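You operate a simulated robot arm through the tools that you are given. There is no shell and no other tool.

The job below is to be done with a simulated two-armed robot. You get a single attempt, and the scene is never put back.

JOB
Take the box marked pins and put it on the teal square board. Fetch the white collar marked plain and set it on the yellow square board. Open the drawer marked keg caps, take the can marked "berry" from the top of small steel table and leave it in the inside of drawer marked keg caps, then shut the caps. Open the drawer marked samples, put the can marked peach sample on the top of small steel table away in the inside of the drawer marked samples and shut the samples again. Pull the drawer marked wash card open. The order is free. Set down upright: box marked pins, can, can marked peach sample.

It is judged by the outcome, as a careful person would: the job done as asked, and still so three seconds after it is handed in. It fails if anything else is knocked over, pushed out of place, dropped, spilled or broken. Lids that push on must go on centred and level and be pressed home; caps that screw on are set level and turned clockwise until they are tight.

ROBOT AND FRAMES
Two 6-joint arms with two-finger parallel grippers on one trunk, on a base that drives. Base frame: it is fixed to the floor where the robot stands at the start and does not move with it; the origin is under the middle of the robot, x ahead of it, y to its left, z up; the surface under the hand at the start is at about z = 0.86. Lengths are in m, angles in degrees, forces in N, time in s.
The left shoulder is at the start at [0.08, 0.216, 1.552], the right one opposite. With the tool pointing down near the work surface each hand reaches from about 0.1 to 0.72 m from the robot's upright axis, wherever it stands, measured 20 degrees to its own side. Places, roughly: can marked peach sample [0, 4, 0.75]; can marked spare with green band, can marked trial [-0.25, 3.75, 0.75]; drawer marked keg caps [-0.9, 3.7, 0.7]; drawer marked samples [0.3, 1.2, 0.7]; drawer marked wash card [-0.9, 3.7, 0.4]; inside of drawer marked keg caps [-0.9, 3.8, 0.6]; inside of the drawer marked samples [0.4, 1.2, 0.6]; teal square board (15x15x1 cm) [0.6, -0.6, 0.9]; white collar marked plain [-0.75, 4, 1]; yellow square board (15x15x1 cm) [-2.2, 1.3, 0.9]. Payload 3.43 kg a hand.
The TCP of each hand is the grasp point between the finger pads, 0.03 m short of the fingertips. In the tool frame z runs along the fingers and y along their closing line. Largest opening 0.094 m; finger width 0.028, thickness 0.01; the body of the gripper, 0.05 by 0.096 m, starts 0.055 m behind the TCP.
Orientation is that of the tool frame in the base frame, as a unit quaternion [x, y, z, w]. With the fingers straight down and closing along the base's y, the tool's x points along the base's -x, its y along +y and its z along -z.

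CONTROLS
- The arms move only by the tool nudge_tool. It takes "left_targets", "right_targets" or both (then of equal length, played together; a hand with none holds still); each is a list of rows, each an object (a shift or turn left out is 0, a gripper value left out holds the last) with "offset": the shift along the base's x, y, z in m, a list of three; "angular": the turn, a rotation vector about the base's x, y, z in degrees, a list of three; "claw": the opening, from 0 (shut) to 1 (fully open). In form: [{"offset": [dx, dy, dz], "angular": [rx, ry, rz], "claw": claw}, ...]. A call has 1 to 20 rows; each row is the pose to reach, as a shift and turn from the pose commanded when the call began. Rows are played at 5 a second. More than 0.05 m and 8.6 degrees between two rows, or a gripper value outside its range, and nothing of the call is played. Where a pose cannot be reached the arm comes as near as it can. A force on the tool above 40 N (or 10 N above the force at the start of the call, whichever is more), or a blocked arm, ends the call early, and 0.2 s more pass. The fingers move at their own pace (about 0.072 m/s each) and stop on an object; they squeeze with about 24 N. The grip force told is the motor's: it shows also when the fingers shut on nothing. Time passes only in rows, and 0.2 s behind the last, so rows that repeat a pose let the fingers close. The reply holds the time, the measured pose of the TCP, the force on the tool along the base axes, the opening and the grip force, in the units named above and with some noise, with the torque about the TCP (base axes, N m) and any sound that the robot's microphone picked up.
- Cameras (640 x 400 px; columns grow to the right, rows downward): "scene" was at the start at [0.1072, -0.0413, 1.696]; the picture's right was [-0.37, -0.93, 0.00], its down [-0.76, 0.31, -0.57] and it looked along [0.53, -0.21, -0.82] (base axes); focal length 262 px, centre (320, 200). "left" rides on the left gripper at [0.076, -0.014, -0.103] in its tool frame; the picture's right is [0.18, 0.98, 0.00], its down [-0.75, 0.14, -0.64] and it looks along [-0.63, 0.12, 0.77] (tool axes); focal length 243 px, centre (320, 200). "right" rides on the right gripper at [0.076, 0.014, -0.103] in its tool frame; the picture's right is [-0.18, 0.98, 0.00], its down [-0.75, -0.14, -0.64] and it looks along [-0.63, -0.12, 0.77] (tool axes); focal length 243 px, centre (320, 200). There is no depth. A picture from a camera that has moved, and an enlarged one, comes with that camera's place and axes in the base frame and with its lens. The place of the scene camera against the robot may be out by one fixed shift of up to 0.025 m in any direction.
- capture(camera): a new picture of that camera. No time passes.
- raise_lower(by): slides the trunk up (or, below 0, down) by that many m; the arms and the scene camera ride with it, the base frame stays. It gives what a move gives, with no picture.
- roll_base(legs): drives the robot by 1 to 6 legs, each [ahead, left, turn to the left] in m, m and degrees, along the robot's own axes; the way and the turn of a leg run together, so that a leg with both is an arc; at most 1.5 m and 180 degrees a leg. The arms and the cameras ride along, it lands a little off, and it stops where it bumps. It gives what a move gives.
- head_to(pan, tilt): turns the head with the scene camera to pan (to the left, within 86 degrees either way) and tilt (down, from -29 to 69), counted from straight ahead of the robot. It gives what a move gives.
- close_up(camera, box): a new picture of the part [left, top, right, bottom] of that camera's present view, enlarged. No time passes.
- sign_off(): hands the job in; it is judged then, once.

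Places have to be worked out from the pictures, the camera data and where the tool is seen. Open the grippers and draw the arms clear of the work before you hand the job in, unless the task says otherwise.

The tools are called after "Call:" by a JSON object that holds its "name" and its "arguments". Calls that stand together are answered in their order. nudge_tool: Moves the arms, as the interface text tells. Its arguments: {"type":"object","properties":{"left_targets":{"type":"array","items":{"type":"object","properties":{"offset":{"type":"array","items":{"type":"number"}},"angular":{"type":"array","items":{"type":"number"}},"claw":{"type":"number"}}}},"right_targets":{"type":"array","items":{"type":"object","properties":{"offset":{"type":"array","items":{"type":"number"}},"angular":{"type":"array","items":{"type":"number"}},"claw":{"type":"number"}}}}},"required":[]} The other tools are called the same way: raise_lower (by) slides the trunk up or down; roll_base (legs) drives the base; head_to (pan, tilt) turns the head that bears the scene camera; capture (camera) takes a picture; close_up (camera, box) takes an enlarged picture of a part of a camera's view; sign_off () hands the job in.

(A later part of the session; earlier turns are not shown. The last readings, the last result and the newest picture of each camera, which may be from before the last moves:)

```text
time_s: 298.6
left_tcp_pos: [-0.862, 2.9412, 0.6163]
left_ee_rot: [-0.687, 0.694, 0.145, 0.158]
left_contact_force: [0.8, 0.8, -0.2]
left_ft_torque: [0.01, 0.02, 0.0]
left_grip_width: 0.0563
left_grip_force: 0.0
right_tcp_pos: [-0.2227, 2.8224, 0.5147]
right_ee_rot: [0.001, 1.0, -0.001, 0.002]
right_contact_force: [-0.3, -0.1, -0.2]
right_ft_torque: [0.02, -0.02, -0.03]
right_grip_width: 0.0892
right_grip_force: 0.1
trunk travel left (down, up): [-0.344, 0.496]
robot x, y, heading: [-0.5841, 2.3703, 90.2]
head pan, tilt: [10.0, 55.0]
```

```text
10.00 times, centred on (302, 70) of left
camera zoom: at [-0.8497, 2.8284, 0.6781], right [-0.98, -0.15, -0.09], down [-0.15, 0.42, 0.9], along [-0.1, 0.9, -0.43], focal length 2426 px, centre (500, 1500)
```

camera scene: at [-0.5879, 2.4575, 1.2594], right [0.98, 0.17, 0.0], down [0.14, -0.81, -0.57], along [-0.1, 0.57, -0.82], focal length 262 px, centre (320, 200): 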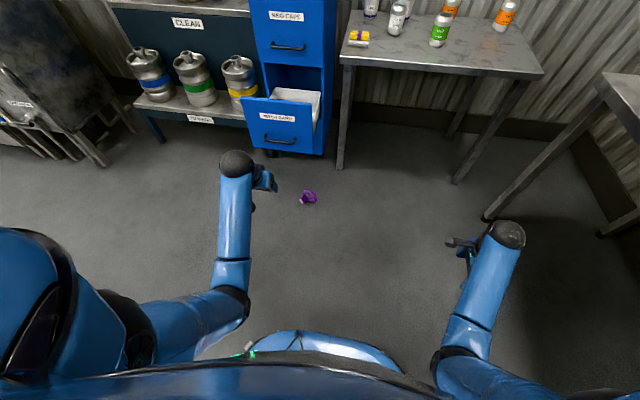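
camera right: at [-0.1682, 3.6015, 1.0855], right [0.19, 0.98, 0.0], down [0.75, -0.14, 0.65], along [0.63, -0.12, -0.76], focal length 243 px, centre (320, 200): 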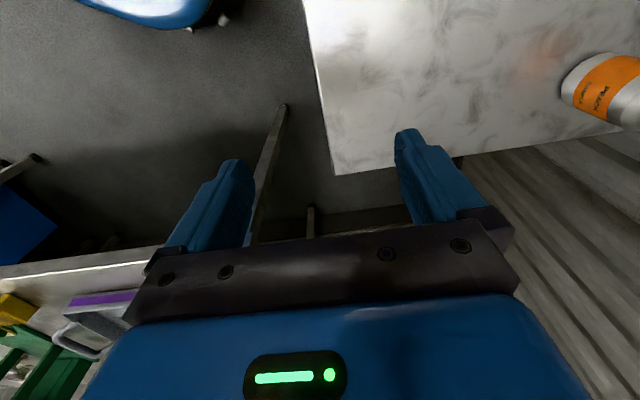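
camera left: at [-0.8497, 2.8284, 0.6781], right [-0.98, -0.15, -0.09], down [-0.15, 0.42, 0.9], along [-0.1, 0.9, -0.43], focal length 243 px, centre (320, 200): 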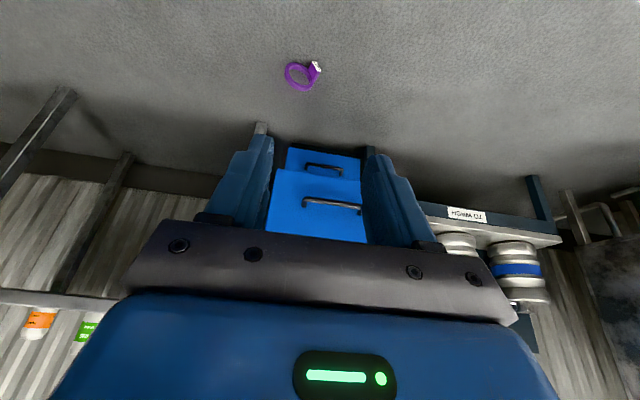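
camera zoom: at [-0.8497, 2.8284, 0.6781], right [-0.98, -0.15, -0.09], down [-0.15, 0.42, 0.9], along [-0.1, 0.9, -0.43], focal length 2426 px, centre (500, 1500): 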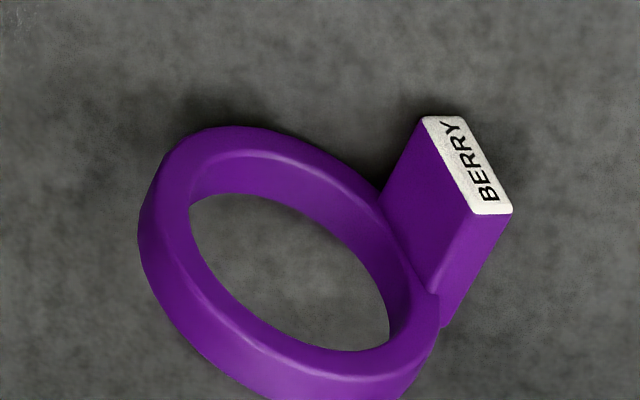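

The collar is standing on edge with its tag at lower left, its top side facing me. If I push the ring's top away from me it will lie flat, right side up. I close the left fingers, lower the trunk, and position just in front of it.

Call:
{"name": "raise_lower", "arguments": {"by": -0.34}}

Call:
{"name": "nudge_tool", "arguments": {"left_targets": [{"offset": [0.02, 0.02, -0.03], "claw": 0.0}, {"offset": [0.04, 0.04, -0.06], "claw": 0.0}, {"offset": [0.055, 0.04, -0.1], "claw": 0.0}, {"offset": [0.055, 0.04, -0.14], "claw": 0.0}, {"offset": [0.055, 0.04, -0.165], "claw": 0.0}]}}

Call:
{"name": "capture", "arguments": {"camera": "left"}}

Call:
{"name": "capture", "arguments": {"camera": "scene"}}

```text
time_s: 301.9
left_tcp_pos: [-0.861, 2.941, 0.2773]
left_ee_rot: [-0.687, 0.694, 0.146, 0.159]
left_contact_force: [0.5, -1.1, 0.0]
left_ft_torque: [0.0, -0.02, -0.01]
left_grip_width: 0.0563
left_grip_force: 0.1
right_tcp_pos: [-0.2218, 2.8223, 0.1752]
right_ee_rot: [0.001, 1.0, 0.0, 0.003]
right_contact_force: [1.1, 0.1, 0.1]
right_ft_torque: [0.0, -0.04, -0.03]
right_grip_width: 0.0894
right_grip_force: 0.1
trunk travel left (down, up): [-0.004, 0.836]
robot x, y, heading: [-0.5859, 2.37, 90.1]
head pan, tilt: [10.0, 55.0]
```

```text
time_s: 303.1
left_tcp_pos: [-0.8065, 2.9804, 0.1128]
left_ee_rot: [-0.687, 0.694, 0.146, 0.159]
left_contact_force: [-0.1, -0.3, -0.3]
left_ft_torque: [0.04, 0.01, 0.02]
left_grip_width: 0.0001
left_grip_force: 24.2
right_tcp_pos: [-0.222, 2.8229, 0.1738]
right_ee_rot: [0.0, 1.0, -0.001, 0.003]
right_contact_force: [0.1, 0.4, -0.3]
right_ft_torque: [-0.01, 0.03, 0.04]
right_grip_width: 0.0893
right_grip_force: 0.1
trunk travel left (down, up): [-0.004, 0.836]
robot x, y, heading: [-0.5839, 2.3692, 89.7]
head pan, tilt: [10.0, 55.0]
```

```text
taken
camera left: at [-0.7948, 2.8684, 0.1737], right [-0.98, -0.15, -0.09], down [-0.15, 0.42, 0.9], along [-0.1, 0.9, -0.43], focal length 243 px, centre (320, 200)
```

left: 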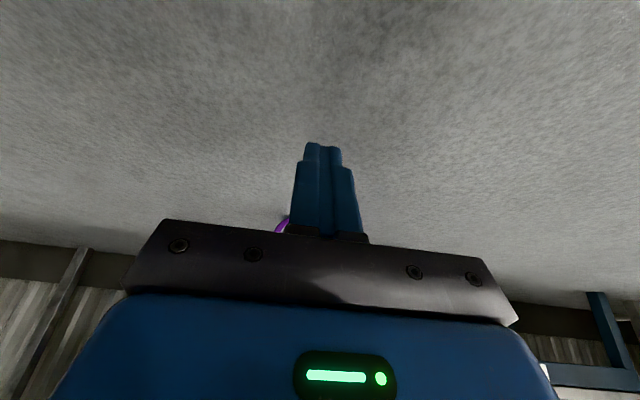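

```text
taken
camera scene: at [-0.5889, 2.4565, 0.9196], right [0.98, 0.17, 0.0], down [0.14, -0.81, -0.57], along [-0.1, 0.57, -0.82], focal length 262 px, centre (320, 200)
```

scene: 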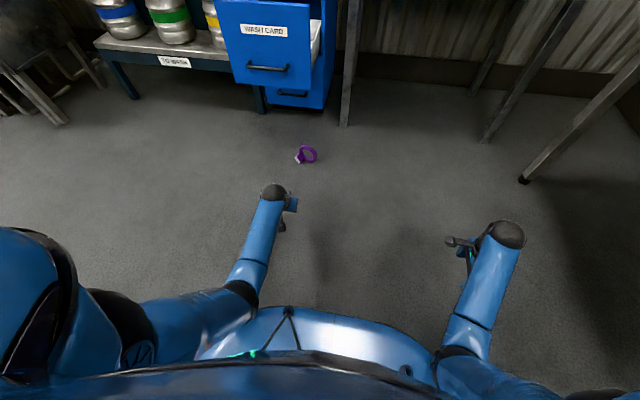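

I drive 0.2 m closer and check alignment.

Call:
{"name": "roll_base", "arguments": {"legs": [[0.2, 0, 0.2]]}}

Call:
{"name": "capture", "arguments": {"camera": "left"}}

Call:
{"name": "close_up", "arguments": {"camera": "scene", "box": [220, 120, 380, 260]}}

```text
time_s: 304.7
left_tcp_pos: [-0.8089, 3.1822, 0.1134]
left_ee_rot: [-0.689, 0.693, 0.145, 0.159]
left_contact_force: [0.4, 0.5, 0.0]
left_ft_torque: [-0.03, 0.02, -0.03]
left_grip_width: 0.0
left_grip_force: 24.4
right_tcp_pos: [-0.2246, 3.0271, 0.1749]
right_ee_rot: [-0.001, 1.0, 0.0, 0.003]
right_contact_force: [-0.4, -0.2, -1.1]
right_ft_torque: [-0.02, 0.01, 0.03]
right_grip_width: 0.0892
right_grip_force: 0.0
trunk travel left (down, up): [-0.004, 0.836]
robot x, y, heading: [-0.5872, 2.5684, 90.2]
head pan, tilt: [10.0, 55.0]
```

```text
taken
camera left: at [-0.7968, 3.07, 0.174], right [-0.98, -0.16, -0.09], down [-0.15, 0.42, 0.9], along [-0.1, 0.9, -0.43], focal length 243 px, centre (320, 200)
```

left: 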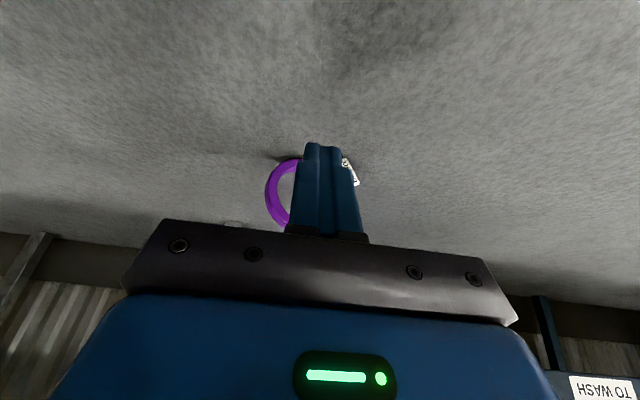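

```text
2.86 times, centred on (300, 190) of scene
camera zoom: at [-0.5899, 2.6589, 0.9195], right [0.98, 0.18, 0.0], down [0.15, -0.81, -0.57], along [-0.1, 0.57, -0.82], focal length 748 px, centre (377, 229)
```

zoom: 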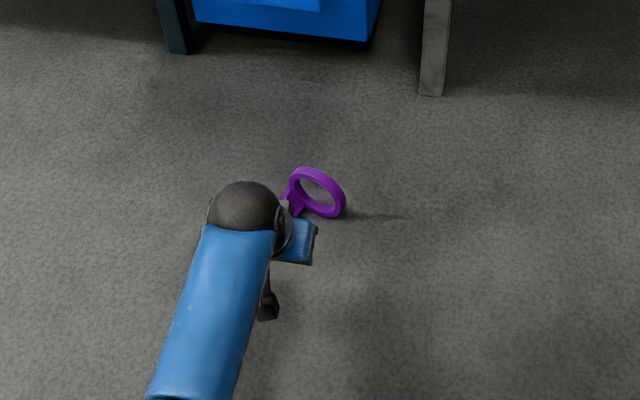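

The ring stands at (-0.807, 3.323), top ≈0.09. I drive 0.1 m then push the ring's top away with small arm steps.

Call:
{"name": "roll_base", "arguments": {"legs": [[0.1, 0, 0]]}}

Call:
{"name": "nudge_tool", "arguments": {"left_targets": [{"offset": [0, 0.01, -0.005]}, {"offset": [0, 0.02, -0.01]}, {"offset": [0.003, 0.03, -0.01]}, {"offset": [0.006, 0.04, -0.01]}, {"offset": [0.009, 0.05, -0.01]}, {"offset": [0.012, 0.06, -0.01]}, {"offset": [0.012, 0.06, -0.01]}]}}

Call:
{"name": "capture", "arguments": {"camera": "left"}}

Call:
{"name": "close_up", "arguments": {"camera": "scene", "box": [220, 120, 380, 260]}}

```text
time_s: 305.8
left_tcp_pos: [-0.8099, 3.2811, 0.1116]
left_ee_rot: [-0.689, 0.693, 0.145, 0.159]
left_contact_force: [-0.3, 0.3, -0.5]
left_ft_torque: [0.02, 0.01, -0.04]
left_grip_width: 0.0
left_grip_force: 23.6
right_tcp_pos: [-0.2238, 3.1254, 0.1748]
right_ee_rot: [0.0, 1.0, 0.0, 0.003]
right_contact_force: [-0.2, 0.9, -0.2]
right_ft_torque: [0.0, -0.01, -0.01]
right_grip_width: 0.0892
right_grip_force: 0.1
trunk travel left (down, up): [-0.004, 0.836]
robot x, y, heading: [-0.5894, 2.6758, 90.2]
head pan, tilt: [10.0, 55.0]
```

```text
time_s: 307.4
left_tcp_pos: [-0.7974, 3.3413, 0.1019]
left_ee_rot: [-0.688, 0.693, 0.146, 0.158]
left_contact_force: [0.3, -0.6, 0.2]
left_ft_torque: [0.0, -0.03, -0.01]
left_grip_width: 0.0
left_grip_force: 24.4
right_tcp_pos: [-0.2243, 3.127, 0.1744]
right_ee_rot: [-0.001, 1.0, 0.0, 0.004]
right_contact_force: [-0.9, -0.6, 0.9]
right_ft_torque: [-0.03, 0.03, 0.01]
right_grip_width: 0.0894
right_grip_force: 0.0
trunk travel left (down, up): [-0.004, 0.836]
robot x, y, heading: [-0.5851, 2.6704, 90.2]
head pan, tilt: [10.0, 55.0]
```

```text
taken
camera left: at [-0.7849, 3.2292, 0.1637], right [-0.98, -0.16, -0.09], down [-0.15, 0.42, 0.9], along [-0.1, 0.9, -0.43], focal length 243 px, centre (320, 200)
```

left: 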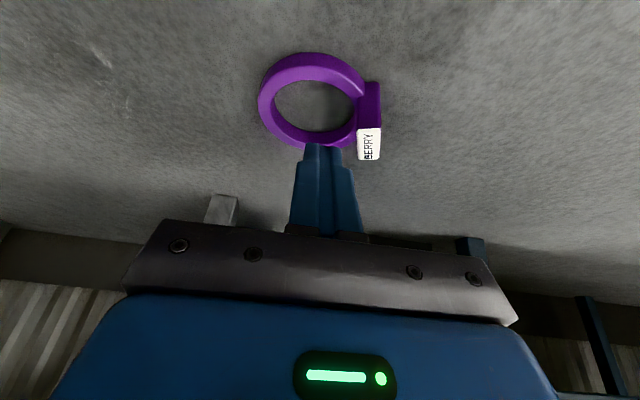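

```text
2.86 times, centred on (300, 190) of scene
camera zoom: at [-0.5901, 2.7579, 0.9196], right [0.98, 0.18, 0.0], down [0.15, -0.81, -0.57], along [-0.1, 0.57, -0.82], focal length 748 px, centre (377, 229)
```

zoom: 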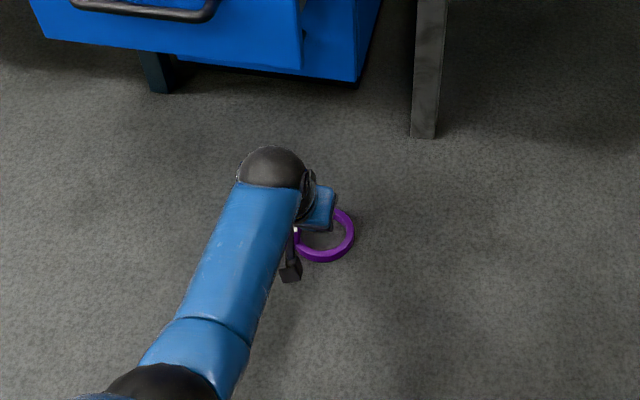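

The collar now lies flat, right side up: ring centre ≈(-0.786, 3.366), tag on its -x side. It's partly under the drawer front, so I'll put the closed fingertips inside the ring and drag it out. First I bring the base 0.12 m nearer so the arm can reach the floor.

Call:
{"name": "nudge_tool", "arguments": {"left_targets": [{"offset": [0.004, -0.04, 0]}, {"offset": [0.008, -0.08, 0]}, {"offset": [0.011, -0.12, 0]}]}}

Call:
{"name": "roll_base", "arguments": {"legs": [[0.12, 0, 0]]}}

Call:
{"name": "capture", "arguments": {"camera": "left"}}

```text
time_s: 308.4
left_tcp_pos: [-0.7889, 3.26, 0.1527]
left_ee_rot: [-0.681, 0.684, 0.181, 0.188]
left_contact_force: [0.0, 0.2, -0.6]
left_ft_torque: [0.03, -0.04, -0.04]
left_grip_width: 0.0001
left_grip_force: 24.1
right_tcp_pos: [-0.2239, 3.124, 0.1774]
right_ee_rot: [0.001, 1.0, 0.005, -0.002]
right_contact_force: [0.4, 0.4, -0.5]
right_ft_torque: [0.03, -0.01, -0.02]
right_grip_width: 0.0895
right_grip_force: 0.1
trunk travel left (down, up): [-0.004, 0.836]
robot x, y, heading: [-0.5876, 2.6665, 90.2]
head pan, tilt: [10.0, 55.0]
stopped in row 3 (left hand): the arm was blocked; the commanded pose is now the measured one
```

```text
time_s: 309.7
left_tcp_pos: [-0.7877, 3.3807, 0.1514]
left_ee_rot: [-0.681, 0.685, 0.18, 0.188]
left_contact_force: [0.6, -0.1, -0.2]
left_ft_torque: [0.03, 0.0, -0.01]
left_grip_width: 0.0
left_grip_force: 23.9
right_tcp_pos: [-0.2232, 3.2453, 0.1779]
right_ee_rot: [-0.002, 1.0, 0.004, -0.003]
right_contact_force: [-0.1, 0.3, -0.9]
right_ft_torque: [-0.01, 0.02, 0.01]
right_grip_width: 0.0893
right_grip_force: 0.2
trunk travel left (down, up): [-0.004, 0.836]
robot x, y, heading: [-0.5872, 2.7917, 90.3]
head pan, tilt: [10.0, 55.0]
```

```text
taken
camera left: at [-0.7747, 3.2638, 0.2025], right [-0.98, -0.15, -0.1], down [-0.15, 0.33, 0.93], along [-0.11, 0.93, -0.35], focal length 243 px, centre (320, 200)
```

left: 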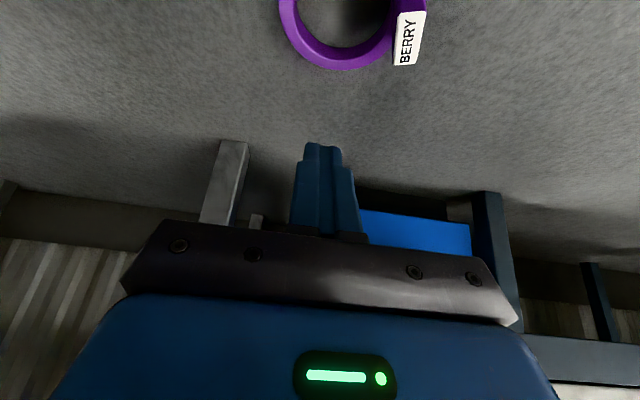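

The arm touched its own limit folding so low, so I work slightly further out: back 4 cm, then lower the fingertips into the ring.

Call:
{"name": "roll_base", "arguments": {"legs": [[-0.045, 0, 0]]}}

Call:
{"name": "nudge_tool", "arguments": {"left_targets": [{"offset": [-0.001, 0.01, -0.02], "angular": [-2, 0, 0]}, {"offset": [-0.001, 0.018, -0.045], "angular": [-4, 0, 0]}, {"offset": [-0.001, 0.02, -0.07], "angular": [-5, 0, 0]}, {"offset": [-0.001, 0.02, -0.09], "angular": [-5, 0, 0]}]}}

Call:
{"name": "capture", "arguments": {"camera": "left"}}

Call:
{"name": "capture", "arguments": {"camera": "scene"}}

```text
time_s: 310.6
left_tcp_pos: [-0.7884, 3.3387, 0.1542]
left_ee_rot: [-0.681, 0.684, 0.182, 0.19]
left_contact_force: [0.2, 0.0, 0.8]
left_ft_torque: [0.02, 0.0, -0.01]
left_grip_width: 0.0003
left_grip_force: 23.8
right_tcp_pos: [-0.224, 3.2009, 0.1776]
right_ee_rot: [-0.002, 1.0, 0.004, -0.001]
right_contact_force: [-0.8, 0.0, 1.1]
right_ft_torque: [-0.01, -0.04, 0.02]
right_grip_width: 0.0892
right_grip_force: 0.1
trunk travel left (down, up): [-0.004, 0.836]
robot x, y, heading: [-0.5903, 2.7468, 90.0]
head pan, tilt: [10.0, 55.0]
```

```text
time_s: 311.6
left_tcp_pos: [-0.7887, 3.3569, 0.0545]
left_ee_rot: [-0.69, 0.691, 0.146, 0.161]
left_contact_force: [0.0, 0.4, -0.2]
left_ft_torque: [0.02, -0.01, 0.04]
left_grip_width: 0.0
left_grip_force: 24.1
right_tcp_pos: [-0.2247, 3.2014, 0.175]
right_ee_rot: [-0.001, 1.0, 0.001, 0.004]
right_contact_force: [-0.6, 0.0, -0.2]
right_ft_torque: [0.03, 0.0, 0.01]
right_grip_width: 0.0893
right_grip_force: 0.1
trunk travel left (down, up): [-0.004, 0.836]
robot x, y, heading: [-0.5866, 2.7508, 90.0]
head pan, tilt: [10.0, 55.0]
```

```text
taken
camera left: at [-0.7764, 3.2459, 0.1163], right [-0.98, -0.16, -0.1], down [-0.16, 0.41, 0.9], along [-0.11, 0.9, -0.43], focal length 243 px, centre (320, 200)
```

left: 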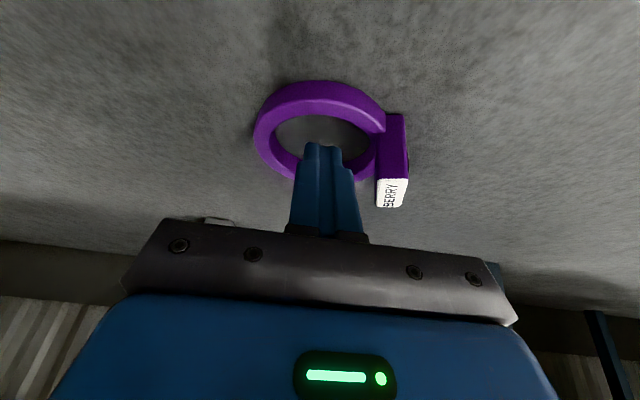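

```text
taken
camera scene: at [-0.5913, 2.8321, 0.9191], right [0.98, 0.18, 0.0], down [0.15, -0.8, -0.58], along [-0.1, 0.57, -0.82], focal length 262 px, centre (320, 200)
```

scene: 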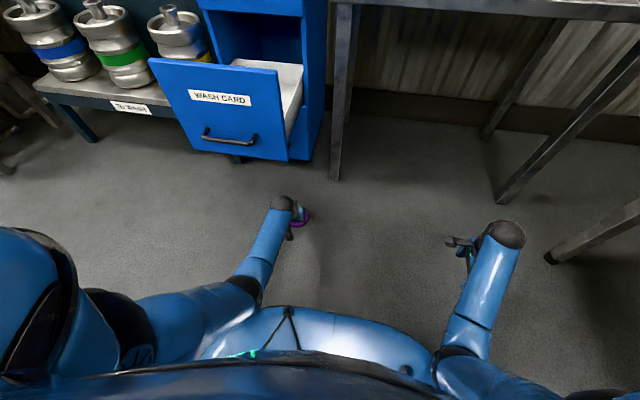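

The fingertips are over the ring's hole. I lower 1.4 cm more and drag the collar back with the base.

Call:
{"name": "nudge_tool", "arguments": {"left_targets": [{"offset": [0.003, 0.0, -0.006]}, {"offset": [0.003, 0.0, -0.012]}, {"offset": [0.003, 0.0, -0.014]}]}}

Call:
{"name": "roll_base", "arguments": {"legs": [[-0.3, 0, 0]]}}

Call:
{"name": "capture", "arguments": {"camera": "left"}}

Call:
{"name": "close_up", "arguments": {"camera": "scene", "box": [220, 120, 380, 260]}}

```text
time_s: 312.4
left_tcp_pos: [-0.7861, 3.3597, 0.0412]
left_ee_rot: [-0.69, 0.691, 0.145, 0.159]
left_contact_force: [0.1, -0.3, 0.4]
left_ft_torque: [-0.06, -0.03, -0.03]
left_grip_width: 0.0002
left_grip_force: 24.0
right_tcp_pos: [-0.2241, 3.2005, 0.174]
right_ee_rot: [-0.001, 1.0, 0.0, 0.004]
right_contact_force: [-0.6, -0.9, 0.3]
right_ft_torque: [0.05, 0.0, 0.01]
right_grip_width: 0.0892
right_grip_force: 0.1
trunk travel left (down, up): [-0.004, 0.836]
robot x, y, heading: [-0.5874, 2.7503, 90.3]
head pan, tilt: [10.0, 55.0]
```

```text
time_s: 314.4
left_tcp_pos: [-0.7849, 3.0589, 0.0397]
left_ee_rot: [-0.69, 0.691, 0.147, 0.158]
left_contact_force: [0.3, -0.1, 0.2]
left_ft_torque: [0.0, -0.04, -0.01]
left_grip_width: 0.0
left_grip_force: 24.0
right_tcp_pos: [-0.2235, 2.9007, 0.1745]
right_ee_rot: [0.0, 1.0, 0.001, 0.003]
right_contact_force: [0.7, 0.7, -0.3]
right_ft_torque: [-0.01, 0.01, 0.01]
right_grip_width: 0.0892
right_grip_force: 0.2
trunk travel left (down, up): [-0.004, 0.836]
robot x, y, heading: [-0.5862, 2.4486, 90.0]
head pan, tilt: [10.0, 55.0]
```

```text
taken
camera left: at [-0.772, 2.9472, 0.1026], right [-0.98, -0.16, -0.1], down [-0.15, 0.41, 0.9], along [-0.1, 0.9, -0.43], focal length 243 px, centre (320, 200)
```

left: 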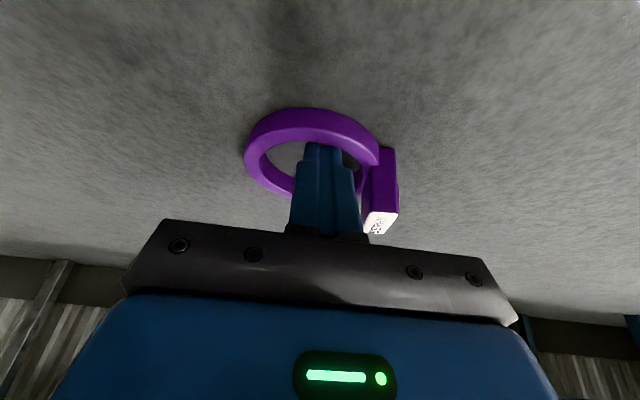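

```text
2.86 times, centred on (300, 190) of scene
camera zoom: at [-0.5892, 2.534, 0.9196], right [0.98, 0.18, 0.0], down [0.14, -0.81, -0.57], along [-0.1, 0.57, -0.82], focal length 748 px, centre (377, 229)
```

zoom: 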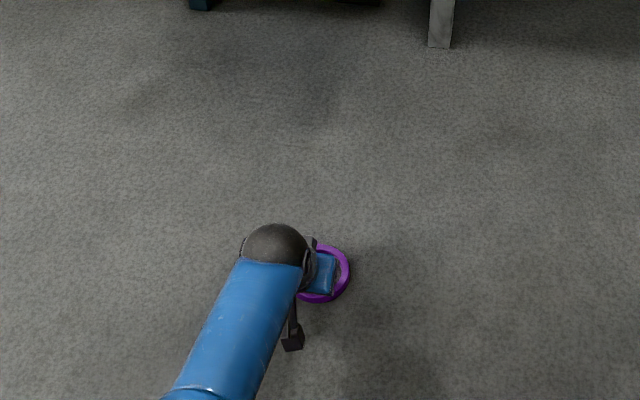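

The collar is out in the open at about y≈3.08, tag toward -x. I lift the fingers out, then drive around to face +x so that I can grip the tag from its front as I did with the plain one.

Call:
{"name": "nudge_tool", "arguments": {"left_targets": [{"offset": [0, 0, 0.03]}, {"offset": [0, 0, 0.07]}, {"offset": [0, 0, 0.11], "claw": 0.55}, {"offset": [0, 0, 0.14], "claw": 0.55}]}}

Call:
{"name": "capture", "arguments": {"camera": "left"}}

Call:
{"name": "roll_base", "arguments": {"legs": [[-0.1, 0, 0], [0, 1.0, 0], [0, 0, -90]]}}

Call:
{"name": "head_to", "arguments": {"pan": 30, "tilt": 45}}

Call:
{"name": "capture", "arguments": {"camera": "scene"}}

```text
time_s: 315.4
left_tcp_pos: [-0.7838, 3.0589, 0.1819]
left_ee_rot: [-0.689, 0.691, 0.146, 0.16]
left_contact_force: [0.3, -0.6, -0.9]
left_ft_torque: [-0.02, 0.0, 0.02]
left_grip_width: 0.0517
left_grip_force: 0.0
right_tcp_pos: [-0.2224, 2.9003, 0.1734]
right_ee_rot: [0.0, 1.0, 0.001, 0.002]
right_contact_force: [-0.2, -0.1, -0.5]
right_ft_torque: [0.01, -0.01, 0.01]
right_grip_width: 0.0892
right_grip_force: 0.0
trunk travel left (down, up): [-0.004, 0.836]
robot x, y, heading: [-0.5885, 2.4468, 90.0]
head pan, tilt: [10.0, 55.0]
```

```text
taken
camera left: at [-0.7723, 2.9468, 0.2436], right [-0.98, -0.16, -0.1], down [-0.15, 0.41, 0.9], along [-0.1, 0.9, -0.43], focal length 243 px, centre (320, 200)
```

left: 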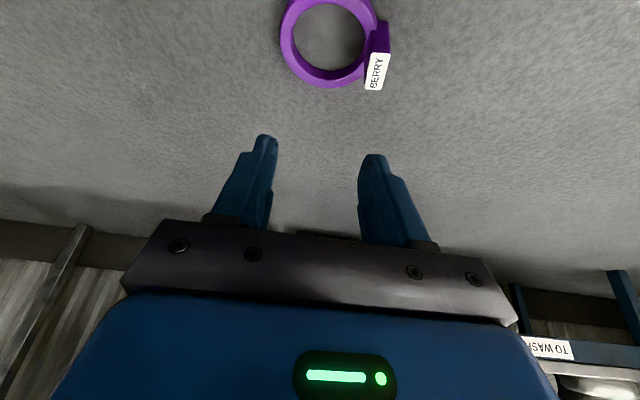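

```text
time_s: 321.2
left_tcp_pos: [-1.7612, 2.9568, 0.1821]
left_ee_rot: [0.691, -0.689, -0.146, -0.159]
left_contact_force: [0.1, -0.2, 1.3]
left_ft_torque: [-0.01, -0.01, 0.0]
left_grip_width: 0.0515
left_grip_force: 0.1
right_tcp_pos: [-1.1977, 2.8014, 0.1744]
right_ee_rot: [-0.001, 1.0, 0.0, 0.003]
right_contact_force: [0.8, 0.8, -0.4]
right_ft_torque: [0.0, -0.01, 0.0]
right_grip_width: 0.0893
right_grip_force: 0.0
trunk travel left (down, up): [-0.004, 0.836]
robot x, y, heading: [-1.5568, 2.3474, 90.4]
head pan, tilt: [10.0, 55.0]
stopped in leg 2: the robot was blocked; the commanded pose is now the measured one
```

```text
time_s: 322.0
left_tcp_pos: [-1.7616, 2.9572, 0.1819]
left_ee_rot: [0.691, -0.689, -0.146, -0.16]
left_contact_force: [-0.4, 0.2, 0.4]
left_ft_torque: [0.01, 0.02, -0.02]
left_grip_width: 0.0517
left_grip_force: 0.0
right_tcp_pos: [-1.1988, 2.8004, 0.1737]
right_ee_rot: [-0.002, 1.0, -0.001, 0.003]
right_contact_force: [0.1, 0.5, 0.4]
right_ft_torque: [-0.01, -0.02, -0.02]
right_grip_width: 0.0891
right_grip_force: 0.1
trunk travel left (down, up): [-0.004, 0.836]
robot x, y, heading: [-1.5569, 2.3455, 90.5]
head pan, tilt: [30.0, 45.0]
```

```text
taken
camera scene: at [-1.5921, 2.4315, 0.933], right [0.86, 0.5, 0.0], down [0.36, -0.61, -0.71], along [-0.36, 0.61, -0.71], focal length 262 px, centre (320, 200)
```

scene: 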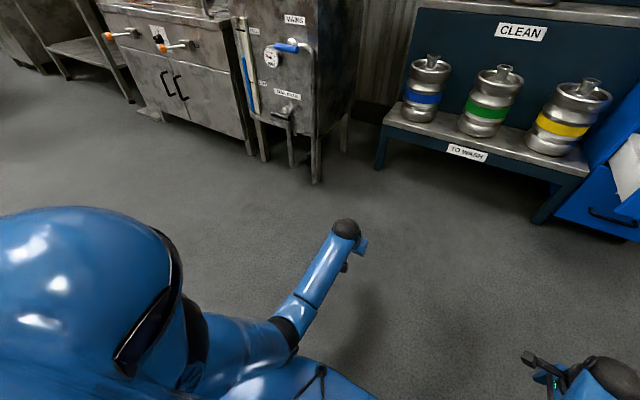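

The base was blocked on the way left. I look to the left to see what it touched.

Call:
{"name": "head_to", "arguments": {"pan": 86, "tilt": 40}}

Call:
{"name": "capture", "arguments": {"camera": "scene"}}

```text
time_s: 323.3
left_tcp_pos: [-1.7614, 2.956, 0.1805]
left_ee_rot: [0.691, -0.69, -0.146, -0.159]
left_contact_force: [0.1, 0.1, 0.7]
left_ft_torque: [-0.01, 0.0, -0.01]
left_grip_width: 0.052
left_grip_force: 0.0
right_tcp_pos: [-1.1984, 2.8021, 0.1743]
right_ee_rot: [-0.002, 1.0, -0.001, 0.002]
right_contact_force: [0.8, -1.4, -0.1]
right_ft_torque: [-0.01, -0.03, 0.0]
right_grip_width: 0.0896
right_grip_force: 0.1
trunk travel left (down, up): [-0.004, 0.836]
robot x, y, heading: [-1.557, 2.3454, 90.4]
head pan, tilt: [85.9, 40.0]
```

```text
taken
camera scene: at [-1.6359, 2.3669, 0.9401], right [0.07, 1.0, 0.0], down [0.64, -0.04, -0.77], along [-0.76, 0.05, -0.64], focal length 262 px, centre (320, 200)
```

scene: 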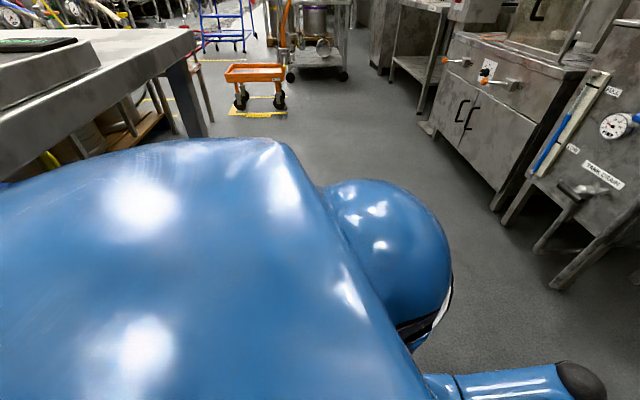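

It touched the end of the yellow-board table; I move away from it at once to the right, then turn to face +x where there's room.

Call:
{"name": "roll_base", "arguments": {"legs": [[0.05, -0.3, 0], [0, 0, -90], [-0.27, 0, 0]]}}

Call:
{"name": "head_to", "arguments": {"pan": 35, "tilt": 45}}

Call:
{"name": "capture", "arguments": {"camera": "scene"}}

```text
time_s: 330.6
left_tcp_pos: [-0.9173, 2.5952, 0.1815]
left_ee_rot: [0.003, 0.976, -0.01, 0.216]
left_contact_force: [-0.2, -1.0, -0.9]
left_ft_torque: [0.0, -0.01, -0.02]
left_grip_width: 0.0518
left_grip_force: 0.0
right_tcp_pos: [-1.078, 2.0343, 0.1731]
right_ee_rot: [0.709, 0.705, -0.003, 0.001]
right_contact_force: [0.0, 0.4, 0.8]
right_ft_torque: [0.01, -0.02, 0.01]
right_grip_width: 0.0893
right_grip_force: 0.0
trunk travel left (down, up): [-0.004, 0.836]
robot x, y, heading: [-1.5301, 2.3941, -0.0]
head pan, tilt: [85.9, 40.0]
```

```text
time_s: 331.8
left_tcp_pos: [-0.919, 2.5957, 0.183]
left_ee_rot: [0.002, 0.976, -0.01, 0.216]
left_contact_force: [-0.1, -0.1, 0.7]
left_ft_torque: [0.0, 0.0, 0.01]
left_grip_width: 0.0518
left_grip_force: 0.0
right_tcp_pos: [-1.0783, 2.0344, 0.1747]
right_ee_rot: [0.708, 0.706, -0.003, 0.002]
right_contact_force: [-0.8, 1.1, 0.0]
right_ft_torque: [0.02, -0.01, 0.01]
right_grip_width: 0.0892
right_grip_force: 0.1
trunk travel left (down, up): [-0.004, 0.836]
robot x, y, heading: [-1.531, 2.3988, 0.2]
head pan, tilt: [35.0, 45.0]
```

```text
taken
camera scene: at [-1.4243, 2.4316, 0.933], right [0.57, -0.82, 0.0], down [-0.58, -0.41, -0.71], along [0.58, 0.4, -0.71], focal length 262 px, centre (320, 200)
```

scene: 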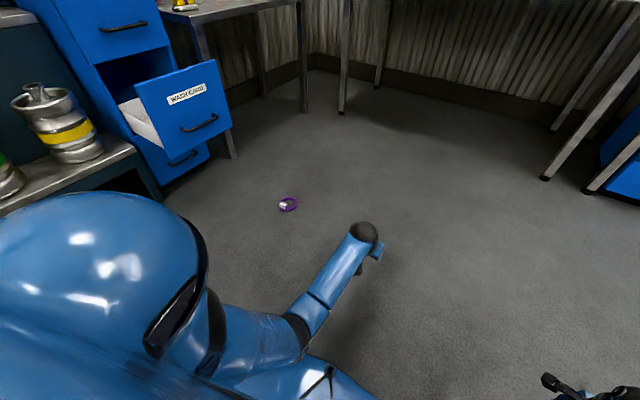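

The collar is at tag (-0.825, 3.083), ring centre (-0.783, 3.082). I strafe left 0.485 m to line the left hand up with it and look.

Call:
{"name": "roll_base", "arguments": {"legs": [[0, 0.487, 0]]}}

Call:
{"name": "nudge_tool", "arguments": {"left_targets": [{"offset": [-0.01, 0, -0.03]}, {"offset": [-0.01, 0, -0.06]}, {"offset": [-0.01, 0, -0.07]}]}}

Call:
{"name": "capture", "arguments": {"camera": "left"}}

Call:
{"name": "close_up", "arguments": {"camera": "left", "box": [220, 60, 420, 240]}}

```text
time_s: 334.7
left_tcp_pos: [-0.918, 3.0786, 0.1819]
left_ee_rot: [0.003, 0.976, -0.01, 0.215]
left_contact_force: [1.1, -0.2, 0.0]
left_ft_torque: [0.01, 0.01, 0.01]
left_grip_width: 0.0515
left_grip_force: 0.1
right_tcp_pos: [-1.079, 2.5175, 0.1737]
right_ee_rot: [0.708, 0.706, -0.003, 0.001]
right_contact_force: [0.6, 1.1, 0.8]
right_ft_torque: [-0.02, 0.03, 0.02]
right_grip_width: 0.0895
right_grip_force: 0.0
trunk travel left (down, up): [-0.004, 0.836]
robot x, y, heading: [-1.5304, 2.8853, -0.1]
head pan, tilt: [35.0, 45.0]
```

```text
time_s: 335.5
left_tcp_pos: [-0.9286, 3.079, 0.1112]
left_ee_rot: [0.003, 0.976, -0.01, 0.216]
left_contact_force: [0.3, -0.1, 0.1]
left_ft_torque: [-0.02, 0.0, -0.01]
left_grip_width: 0.0515
left_grip_force: 0.2
right_tcp_pos: [-1.0781, 2.5176, 0.1744]
right_ee_rot: [0.709, 0.706, -0.003, 0.002]
right_contact_force: [0.9, -1.0, -0.7]
right_ft_torque: [0.0, 0.0, -0.01]
right_grip_width: 0.0894
right_grip_force: 0.1
trunk travel left (down, up): [-0.004, 0.836]
robot x, y, heading: [-1.5319, 2.8856, -0.2]
head pan, tilt: [35.0, 45.0]
```

```text
taken
camera left: at [-1.0399, 3.0664, 0.1727], right [-0.16, 0.98, -0.1], down [0.41, 0.15, 0.9], along [0.9, 0.1, -0.43], focal length 243 px, centre (320, 200)
```

left: 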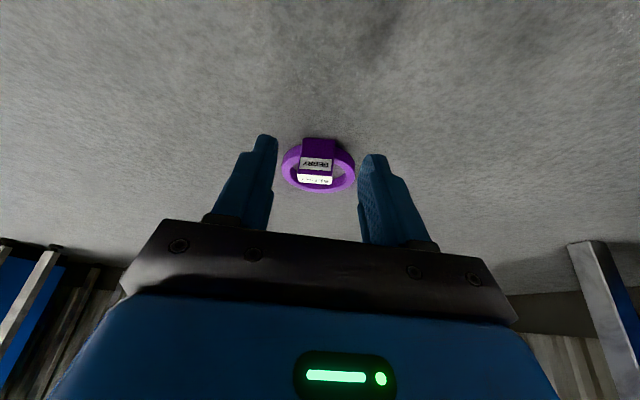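

```text
2.22 times, centred on (320, 150) of left
camera zoom: at [-1.0399, 3.0664, 0.1727], right [-0.16, 0.98, -0.1], down [0.41, 0.15, 0.9], along [0.9, 0.1, -0.43], focal length 539 px, centre (320, 311)
```

zoom: 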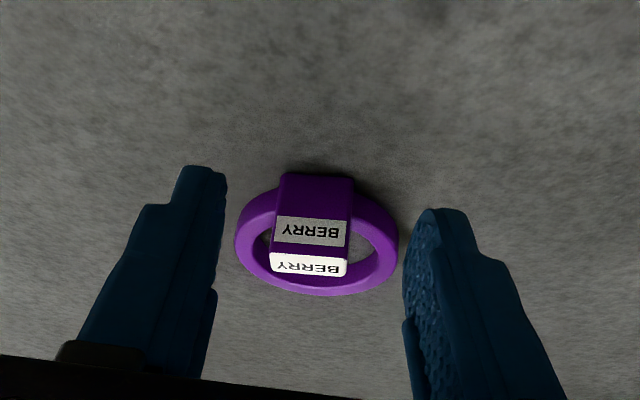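

Perfectly lined up with the tag facing me: tag front ≈ x -0.830, y 3.082. I drive forward 0.10 m above it and check before lowering.

Call:
{"name": "roll_base", "arguments": {"legs": [[0.102, 0, 0.1]]}}

Call:
{"name": "nudge_tool", "arguments": {"left_targets": [{"offset": [0, 0.002, -0.01]}, {"offset": [0, 0.002, -0.02]}]}}

Call:
{"name": "close_up", "arguments": {"camera": "left", "box": [220, 60, 420, 240]}}

```text
time_s: 336.7
left_tcp_pos: [-0.8274, 3.0803, 0.1116]
left_ee_rot: [0.002, 0.976, -0.011, 0.216]
left_contact_force: [0.9, -0.2, 0.6]
left_ft_torque: [-0.01, 0.0, 0.02]
left_grip_width: 0.0517
left_grip_force: 0.0
right_tcp_pos: [-0.9755, 2.5181, 0.1743]
right_ee_rot: [0.707, 0.707, -0.002, 0.001]
right_contact_force: [0.6, 0.8, -0.8]
right_ft_torque: [0.01, 0.01, 0.03]
right_grip_width: 0.0893
right_grip_force: 0.0
trunk travel left (down, up): [-0.004, 0.836]
robot x, y, heading: [-1.4281, 2.8808, 0.5]
head pan, tilt: [35.0, 45.0]
```

```text
time_s: 337.3
left_tcp_pos: [-0.8267, 3.0808, 0.0924]
left_ee_rot: [0.001, 0.976, -0.01, 0.215]
left_contact_force: [-0.1, -0.2, -0.5]
left_ft_torque: [0.02, 0.0, 0.0]
left_grip_width: 0.0517
left_grip_force: 0.1
right_tcp_pos: [-0.9762, 2.5176, 0.1743]
right_ee_rot: [0.708, 0.707, -0.002, 0.002]
right_contact_force: [-0.2, 0.0, -0.5]
right_ft_torque: [0.01, 0.0, 0.02]
right_grip_width: 0.0892
right_grip_force: 0.0
trunk travel left (down, up): [-0.004, 0.836]
robot x, y, heading: [-1.4274, 2.8788, -0.1]
head pan, tilt: [35.0, 45.0]
```

```text
2.22 times, centred on (320, 150) of left
camera zoom: at [-0.9387, 3.0692, 0.1534], right [-0.16, 0.98, -0.1], down [0.41, 0.15, 0.9], along [0.9, 0.1, -0.43], focal length 539 px, centre (320, 311)
```

zoom: 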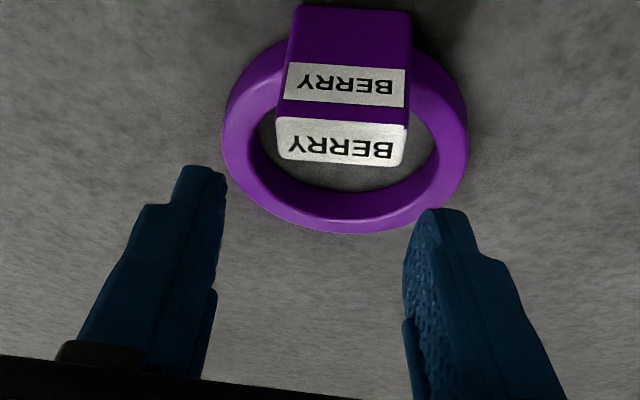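

I trim 5 mm back and 3 mm left, lower to the tag and close.

Call:
{"name": "nudge_tool", "arguments": {"left_targets": [{"offset": [-0.005, 0.003, -0.015]}, {"offset": [-0.005, 0.003, -0.028]}, {"offset": [-0.005, 0.003, -0.037]}, {"offset": [-0.005, 0.003, -0.037], "claw": 0.42}, {"offset": [-0.005, 0.003, -0.037], "claw": 0.3}, {"offset": [-0.005, 0.003, -0.037], "claw": 0.2}, {"offset": [-0.005, 0.003, -0.037], "claw": 0.2}]}}

Call:
{"name": "close_up", "arguments": {"camera": "left", "box": [220, 60, 420, 240]}}

```text
time_s: 338.9
left_tcp_pos: [-0.8309, 3.0843, 0.0554]
left_ee_rot: [0.001, 0.976, -0.01, 0.216]
left_contact_force: [-0.5, 1.1, 1.1]
left_ft_torque: [0.2, -0.09, 0.1]
left_grip_width: 0.0371
left_grip_force: 24.0
right_tcp_pos: [-0.9752, 2.5176, 0.1743]
right_ee_rot: [0.707, 0.707, -0.001, 0.003]
right_contact_force: [-0.4, 0.9, -0.5]
right_ft_torque: [0.01, -0.01, -0.01]
right_grip_width: 0.0895
right_grip_force: 0.0
trunk travel left (down, up): [-0.004, 0.836]
robot x, y, heading: [-1.4293, 2.8814, 0.3]
head pan, tilt: [35.0, 45.0]
```

```text
2.22 times, centred on (320, 150) of left
camera zoom: at [-0.9438, 3.0723, 0.1166], right [-0.16, 0.98, -0.09], down [0.41, 0.15, 0.9], along [0.9, 0.1, -0.43], focal length 539 px, centre (320, 311)
```

zoom: 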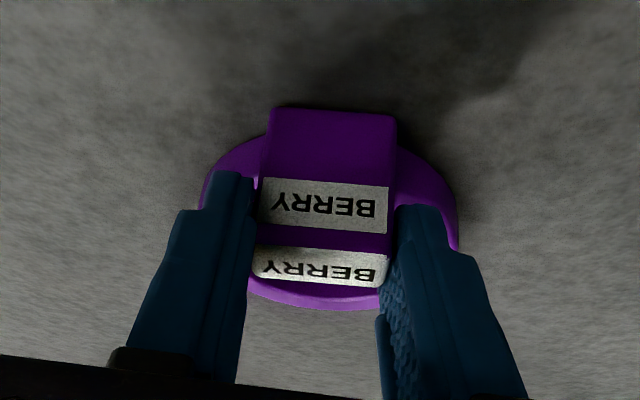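

The tag is gripped (37 mm). I lift it and raise the trunk in two steps.

Call:
{"name": "nudge_tool", "arguments": {"left_targets": [{"offset": [0, 0, 0.02]}, {"offset": [0, 0, 0.05]}]}}

Call:
{"name": "raise_lower", "arguments": {"by": 0.4}}

Call:
{"name": "raise_lower", "arguments": {"by": 0.4}}

Call:
{"name": "capture", "arguments": {"camera": "left"}}

Call:
{"name": "roll_base", "arguments": {"legs": [[0.45, 0, 0], [0, -0.45, 0], [0, 0, 90]]}}

Call:
{"name": "head_to", "arguments": {"pan": 15, "tilt": 40}}

Call:
{"name": "capture", "arguments": {"camera": "scene"}}

```text
time_s: 339.5
left_tcp_pos: [-0.8335, 3.0848, 0.1027]
left_ee_rot: [0.002, 0.977, -0.01, 0.215]
left_contact_force: [0.5, -0.4, -1.5]
left_ft_torque: [0.01, 0.01, 0.01]
left_grip_width: 0.0367
left_grip_force: 23.7
right_tcp_pos: [-0.9766, 2.5171, 0.1742]
right_ee_rot: [0.708, 0.706, -0.001, 0.002]
right_contact_force: [-0.4, -1.2, -0.5]
right_ft_torque: [-0.01, 0.01, 0.03]
right_grip_width: 0.0896
right_grip_force: 0.0
trunk travel left (down, up): [-0.004, 0.836]
robot x, y, heading: [-1.4269, 2.8834, -0.1]
head pan, tilt: [35.0, 45.0]
```

```text
time_s: 343.3
left_tcp_pos: [-0.8318, 3.084, 0.5019]
left_ee_rot: [0.002, 0.977, -0.008, 0.215]
left_contact_force: [0.3, -0.4, -1.3]
left_ft_torque: [0.0, 0.05, 0.0]
left_grip_width: 0.0358
left_grip_force: 24.2
right_tcp_pos: [-0.9758, 2.5184, 0.5717]
right_ee_rot: [0.706, 0.708, -0.002, 0.001]
right_contact_force: [0.8, -0.2, 0.5]
right_ft_torque: [0.01, 0.02, 0.0]
right_grip_width: 0.0893
right_grip_force: 0.0
trunk travel left (down, up): [-0.404, 0.436]
robot x, y, heading: [-1.4272, 2.8806, 0.3]
head pan, tilt: [35.0, 45.0]
```

```text
time_s: 347.1
left_tcp_pos: [-0.8322, 3.0833, 0.9042]
left_ee_rot: [0.002, 0.977, -0.008, 0.214]
left_contact_force: [-0.1, -0.8, -1.5]
left_ft_torque: [-0.03, 0.03, 0.03]
left_grip_width: 0.0355
left_grip_force: 23.5
right_tcp_pos: [-0.9761, 2.5181, 0.9733]
right_ee_rot: [0.706, 0.708, -0.001, 0.0]
right_contact_force: [-0.3, 0.9, 0.6]
right_ft_torque: [-0.02, 0.04, 0.01]
right_grip_width: 0.089
right_grip_force: 0.0
trunk travel left (down, up): [-0.804, 0.036]
robot x, y, heading: [-1.429, 2.8795, -0.0]
head pan, tilt: [35.0, 45.0]
```

```text
taken
camera left: at [-0.9435, 3.0718, 0.9651], right [-0.16, 0.98, -0.09], down [0.42, 0.15, 0.9], along [0.9, 0.1, -0.43], focal length 243 px, centre (320, 200)
```

left: 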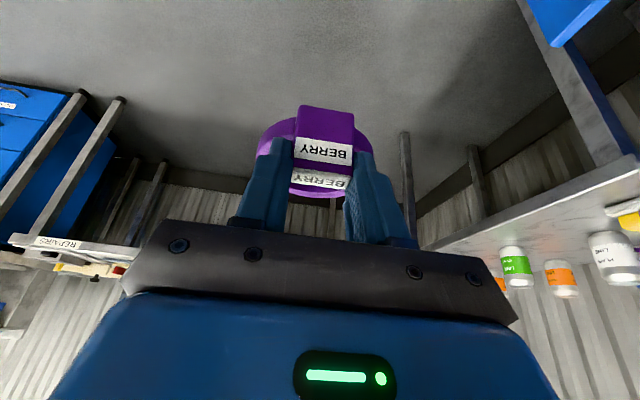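

```text
time_s: 356.0
left_tcp_pos: [-1.174, 3.0302, 0.9033]
left_ee_rot: [-0.687, 0.694, 0.146, 0.159]
left_contact_force: [0.8, 0.6, -1.1]
left_ft_torque: [-0.05, 0.0, -0.01]
left_grip_width: 0.0352
left_grip_force: 23.5
right_tcp_pos: [-0.6089, 2.882, 0.9735]
right_ee_rot: [0.003, 1.0, -0.001, 0.001]
right_contact_force: [-0.2, -0.2, -0.2]
right_ft_torque: [0.0, -0.01, 0.0]
right_grip_width: 0.0891
right_grip_force: 0.1
trunk travel left (down, up): [-0.804, 0.036]
robot x, y, heading: [-0.9745, 2.4307, 89.7]
head pan, tilt: [35.0, 45.0]
```

```text
time_s: 356.8
left_tcp_pos: [-1.1738, 3.0293, 0.9035]
left_ee_rot: [-0.687, 0.694, 0.144, 0.159]
left_contact_force: [0.6, 0.3, -0.1]
left_ft_torque: [-0.04, 0.0, 0.01]
left_grip_width: 0.0354
left_grip_force: 24.4
right_tcp_pos: [-0.6091, 2.8825, 0.973]
right_ee_rot: [0.003, 1.0, -0.001, 0.001]
right_contact_force: [0.0, -0.4, -0.4]
right_ft_torque: [-0.01, 0.0, 0.0]
right_grip_width: 0.0895
right_grip_force: 0.1
trunk travel left (down, up): [-0.804, 0.036]
robot x, y, heading: [-0.9728, 2.4357, 89.6]
head pan, tilt: [15.0, 40.0]
```

```text
taken
camera scene: at [-0.9856, 2.5304, 1.74], right [0.97, 0.26, 0.0], down [0.16, -0.62, -0.77], along [-0.2, 0.74, -0.64], focal length 262 px, centre (320, 200)
```

scene: 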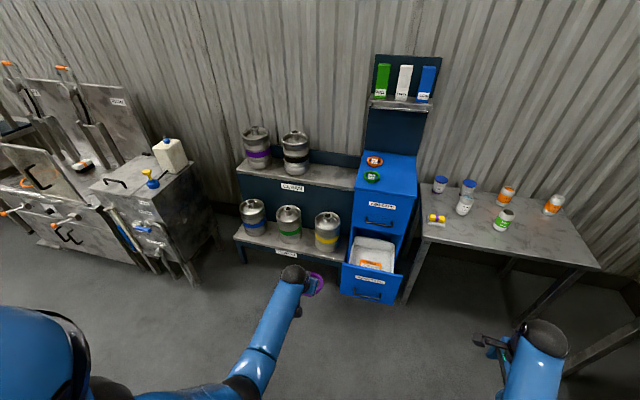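

Heading 90° again with the collar in hand. I raise the hand, strafe right and approach the cabinet top.

Call:
{"name": "nudge_tool", "arguments": {"left_targets": [{"offset": [0, 0.01, 0.04]}, {"offset": [0, 0.02, 0.08]}, {"offset": [0, 0.03, 0.12]}, {"offset": [0, 0.04, 0.135]}]}}

Call:
{"name": "roll_base", "arguments": {"legs": [[0, -0.31, 0.4], [0.45, 0, 0]]}}

Call:
{"name": "nudge_tool", "arguments": {"left_targets": [{"offset": [0, 0, 0]}, {"offset": [0, 0, 0]}]}}

Call:
{"name": "capture", "arguments": {"camera": "left"}}

Call:
{"name": "capture", "arguments": {"camera": "scene"}}

```text
time_s: 357.8
left_tcp_pos: [-1.1731, 3.0711, 1.039]
left_ee_rot: [-0.687, 0.694, 0.144, 0.158]
left_contact_force: [-0.3, -0.4, -1.5]
left_ft_torque: [-0.04, 0.0, -0.03]
left_grip_width: 0.0353
left_grip_force: 24.4
right_tcp_pos: [-0.6077, 2.8836, 0.9729]
right_ee_rot: [0.004, 1.0, -0.001, 0.002]
right_contact_force: [-0.9, -0.4, -0.3]
right_ft_torque: [0.02, -0.01, 0.0]
right_grip_width: 0.0894
right_grip_force: 0.2
trunk travel left (down, up): [-0.804, 0.036]
robot x, y, heading: [-0.9733, 2.4318, 89.6]
head pan, tilt: [15.0, 40.0]
```

```text
time_s: 362.2
left_tcp_pos: [-0.8661, 3.5143, 1.0389]
left_ee_rot: [-0.689, 0.692, 0.146, 0.158]
left_contact_force: [0.8, -0.4, -0.3]
left_ft_torque: [-0.01, 0.0, 0.01]
left_grip_width: 0.0352
left_grip_force: 23.9
right_tcp_pos: [-0.2994, 3.3291, 0.9745]
right_ee_rot: [0.001, 1.0, 0.0, 0.002]
right_contact_force: [-0.1, -0.2, 0.0]
right_ft_torque: [-0.02, 0.01, 0.05]
right_grip_width: 0.0893
right_grip_force: 0.0
trunk travel left (down, up): [-0.804, 0.036]
robot x, y, heading: [-0.6669, 2.8787, 90.0]
head pan, tilt: [15.0, 40.0]
```

```text
time_s: 362.8
left_tcp_pos: [-0.8666, 3.5143, 1.0397]
left_ee_rot: [-0.689, 0.692, 0.146, 0.158]
left_contact_force: [0.7, -0.1, -0.6]
left_ft_torque: [-0.06, -0.03, -0.04]
left_grip_width: 0.0355
left_grip_force: 23.8
right_tcp_pos: [-0.3003, 3.3289, 0.9732]
right_ee_rot: [0.002, 1.0, -0.001, 0.002]
right_contact_force: [-0.7, -1.1, 0.3]
right_ft_torque: [0.0, 0.02, 0.0]
right_grip_width: 0.0893
right_grip_force: 0.1
trunk travel left (down, up): [-0.804, 0.036]
robot x, y, heading: [-0.6657, 2.8805, 89.7]
head pan, tilt: [15.0, 40.0]
```

```text
taken
camera left: at [-0.8535, 3.4023, 1.1007], right [-0.98, -0.16, -0.09], down [-0.15, 0.42, 0.9], along [-0.1, 0.9, -0.43], focal length 243 px, centre (320, 200)
```

left: 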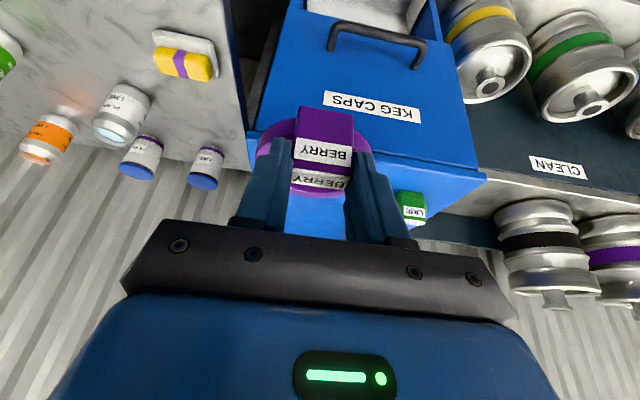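

```text
taken
camera scene: at [-0.6757, 2.975, 1.7402], right [0.97, 0.26, 0.0], down [0.17, -0.62, -0.77], along [-0.2, 0.74, -0.64], focal length 262 px, centre (320, 200)
```

scene: 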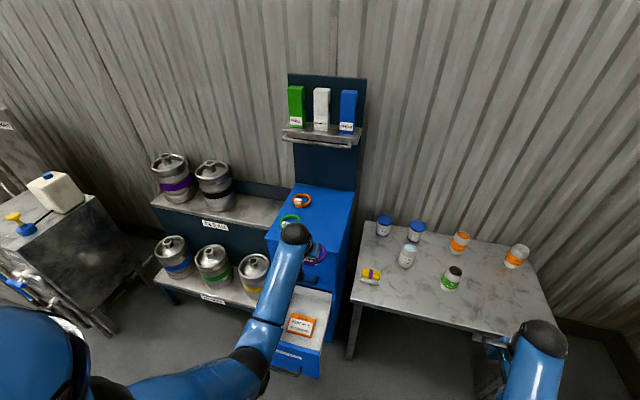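

The view matches my first approach. I drive 0.16 m further so the collar hovers over its original place.

Call:
{"name": "roll_base", "arguments": {"legs": [[0.165, 0, 0]]}}

Call:
{"name": "nudge_tool", "arguments": {"left_targets": [{"offset": [0, 0, 0]}, {"offset": [0, 0, 0]}, {"offset": [0, 0, 0]}]}}

Call:
{"name": "capture", "arguments": {"camera": "left"}}

Call:
{"name": "close_up", "arguments": {"camera": "scene", "box": [240, 150, 400, 270]}}

```text
time_s: 364.3
left_tcp_pos: [-0.8664, 3.6784, 1.0407]
left_ee_rot: [-0.688, 0.692, 0.147, 0.159]
left_contact_force: [0.5, -0.4, 0.4]
left_ft_torque: [-0.05, -0.01, 0.0]
left_grip_width: 0.0354
left_grip_force: 24.3
right_tcp_pos: [-0.2993, 3.4915, 0.9742]
right_ee_rot: [0.001, 1.0, 0.001, 0.002]
right_contact_force: [0.7, 0.0, -0.6]
right_ft_torque: [0.02, 0.0, 0.03]
right_grip_width: 0.0894
right_grip_force: 0.0
trunk travel left (down, up): [-0.804, 0.036]
robot x, y, heading: [-0.663, 3.0432, 89.9]
head pan, tilt: [15.0, 40.0]
```

```text
time_s: 365.1
left_tcp_pos: [-0.8655, 3.6799, 1.0382]
left_ee_rot: [-0.688, 0.693, 0.145, 0.159]
left_contact_force: [-0.2, -0.7, -0.5]
left_ft_torque: [-0.06, -0.01, 0.01]
left_grip_width: 0.0351
left_grip_force: 23.3
right_tcp_pos: [-0.2994, 3.4936, 0.973]
right_ee_rot: [0.002, 1.0, -0.002, 0.002]
right_contact_force: [1.0, 0.3, -0.7]
right_ft_torque: [-0.02, -0.04, 0.04]
right_grip_width: 0.0893
right_grip_force: 0.0
trunk travel left (down, up): [-0.804, 0.036]
robot x, y, heading: [-0.6664, 3.0484, 89.7]
head pan, tilt: [15.0, 40.0]
```

```text
taken
camera left: at [-0.8529, 3.568, 1.1], right [-0.98, -0.16, -0.09], down [-0.15, 0.42, 0.9], along [-0.1, 0.9, -0.43], focal length 243 px, centre (320, 200)
```

left: 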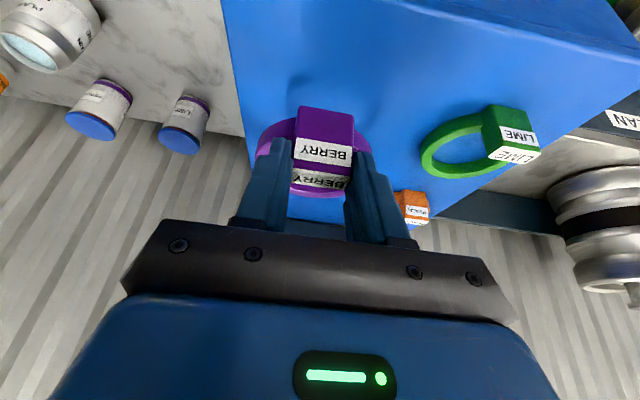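

```text
3.33 times, centred on (320, 210) of scene
camera zoom: at [-0.6754, 3.1414, 1.74], right [0.97, 0.26, 0.0], down [0.17, -0.62, -0.77], along [-0.2, 0.74, -0.64], focal length 872 px, centre (320, 167)
```

zoom: 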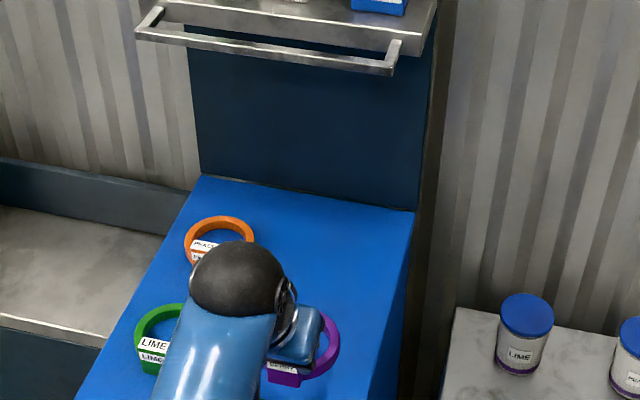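

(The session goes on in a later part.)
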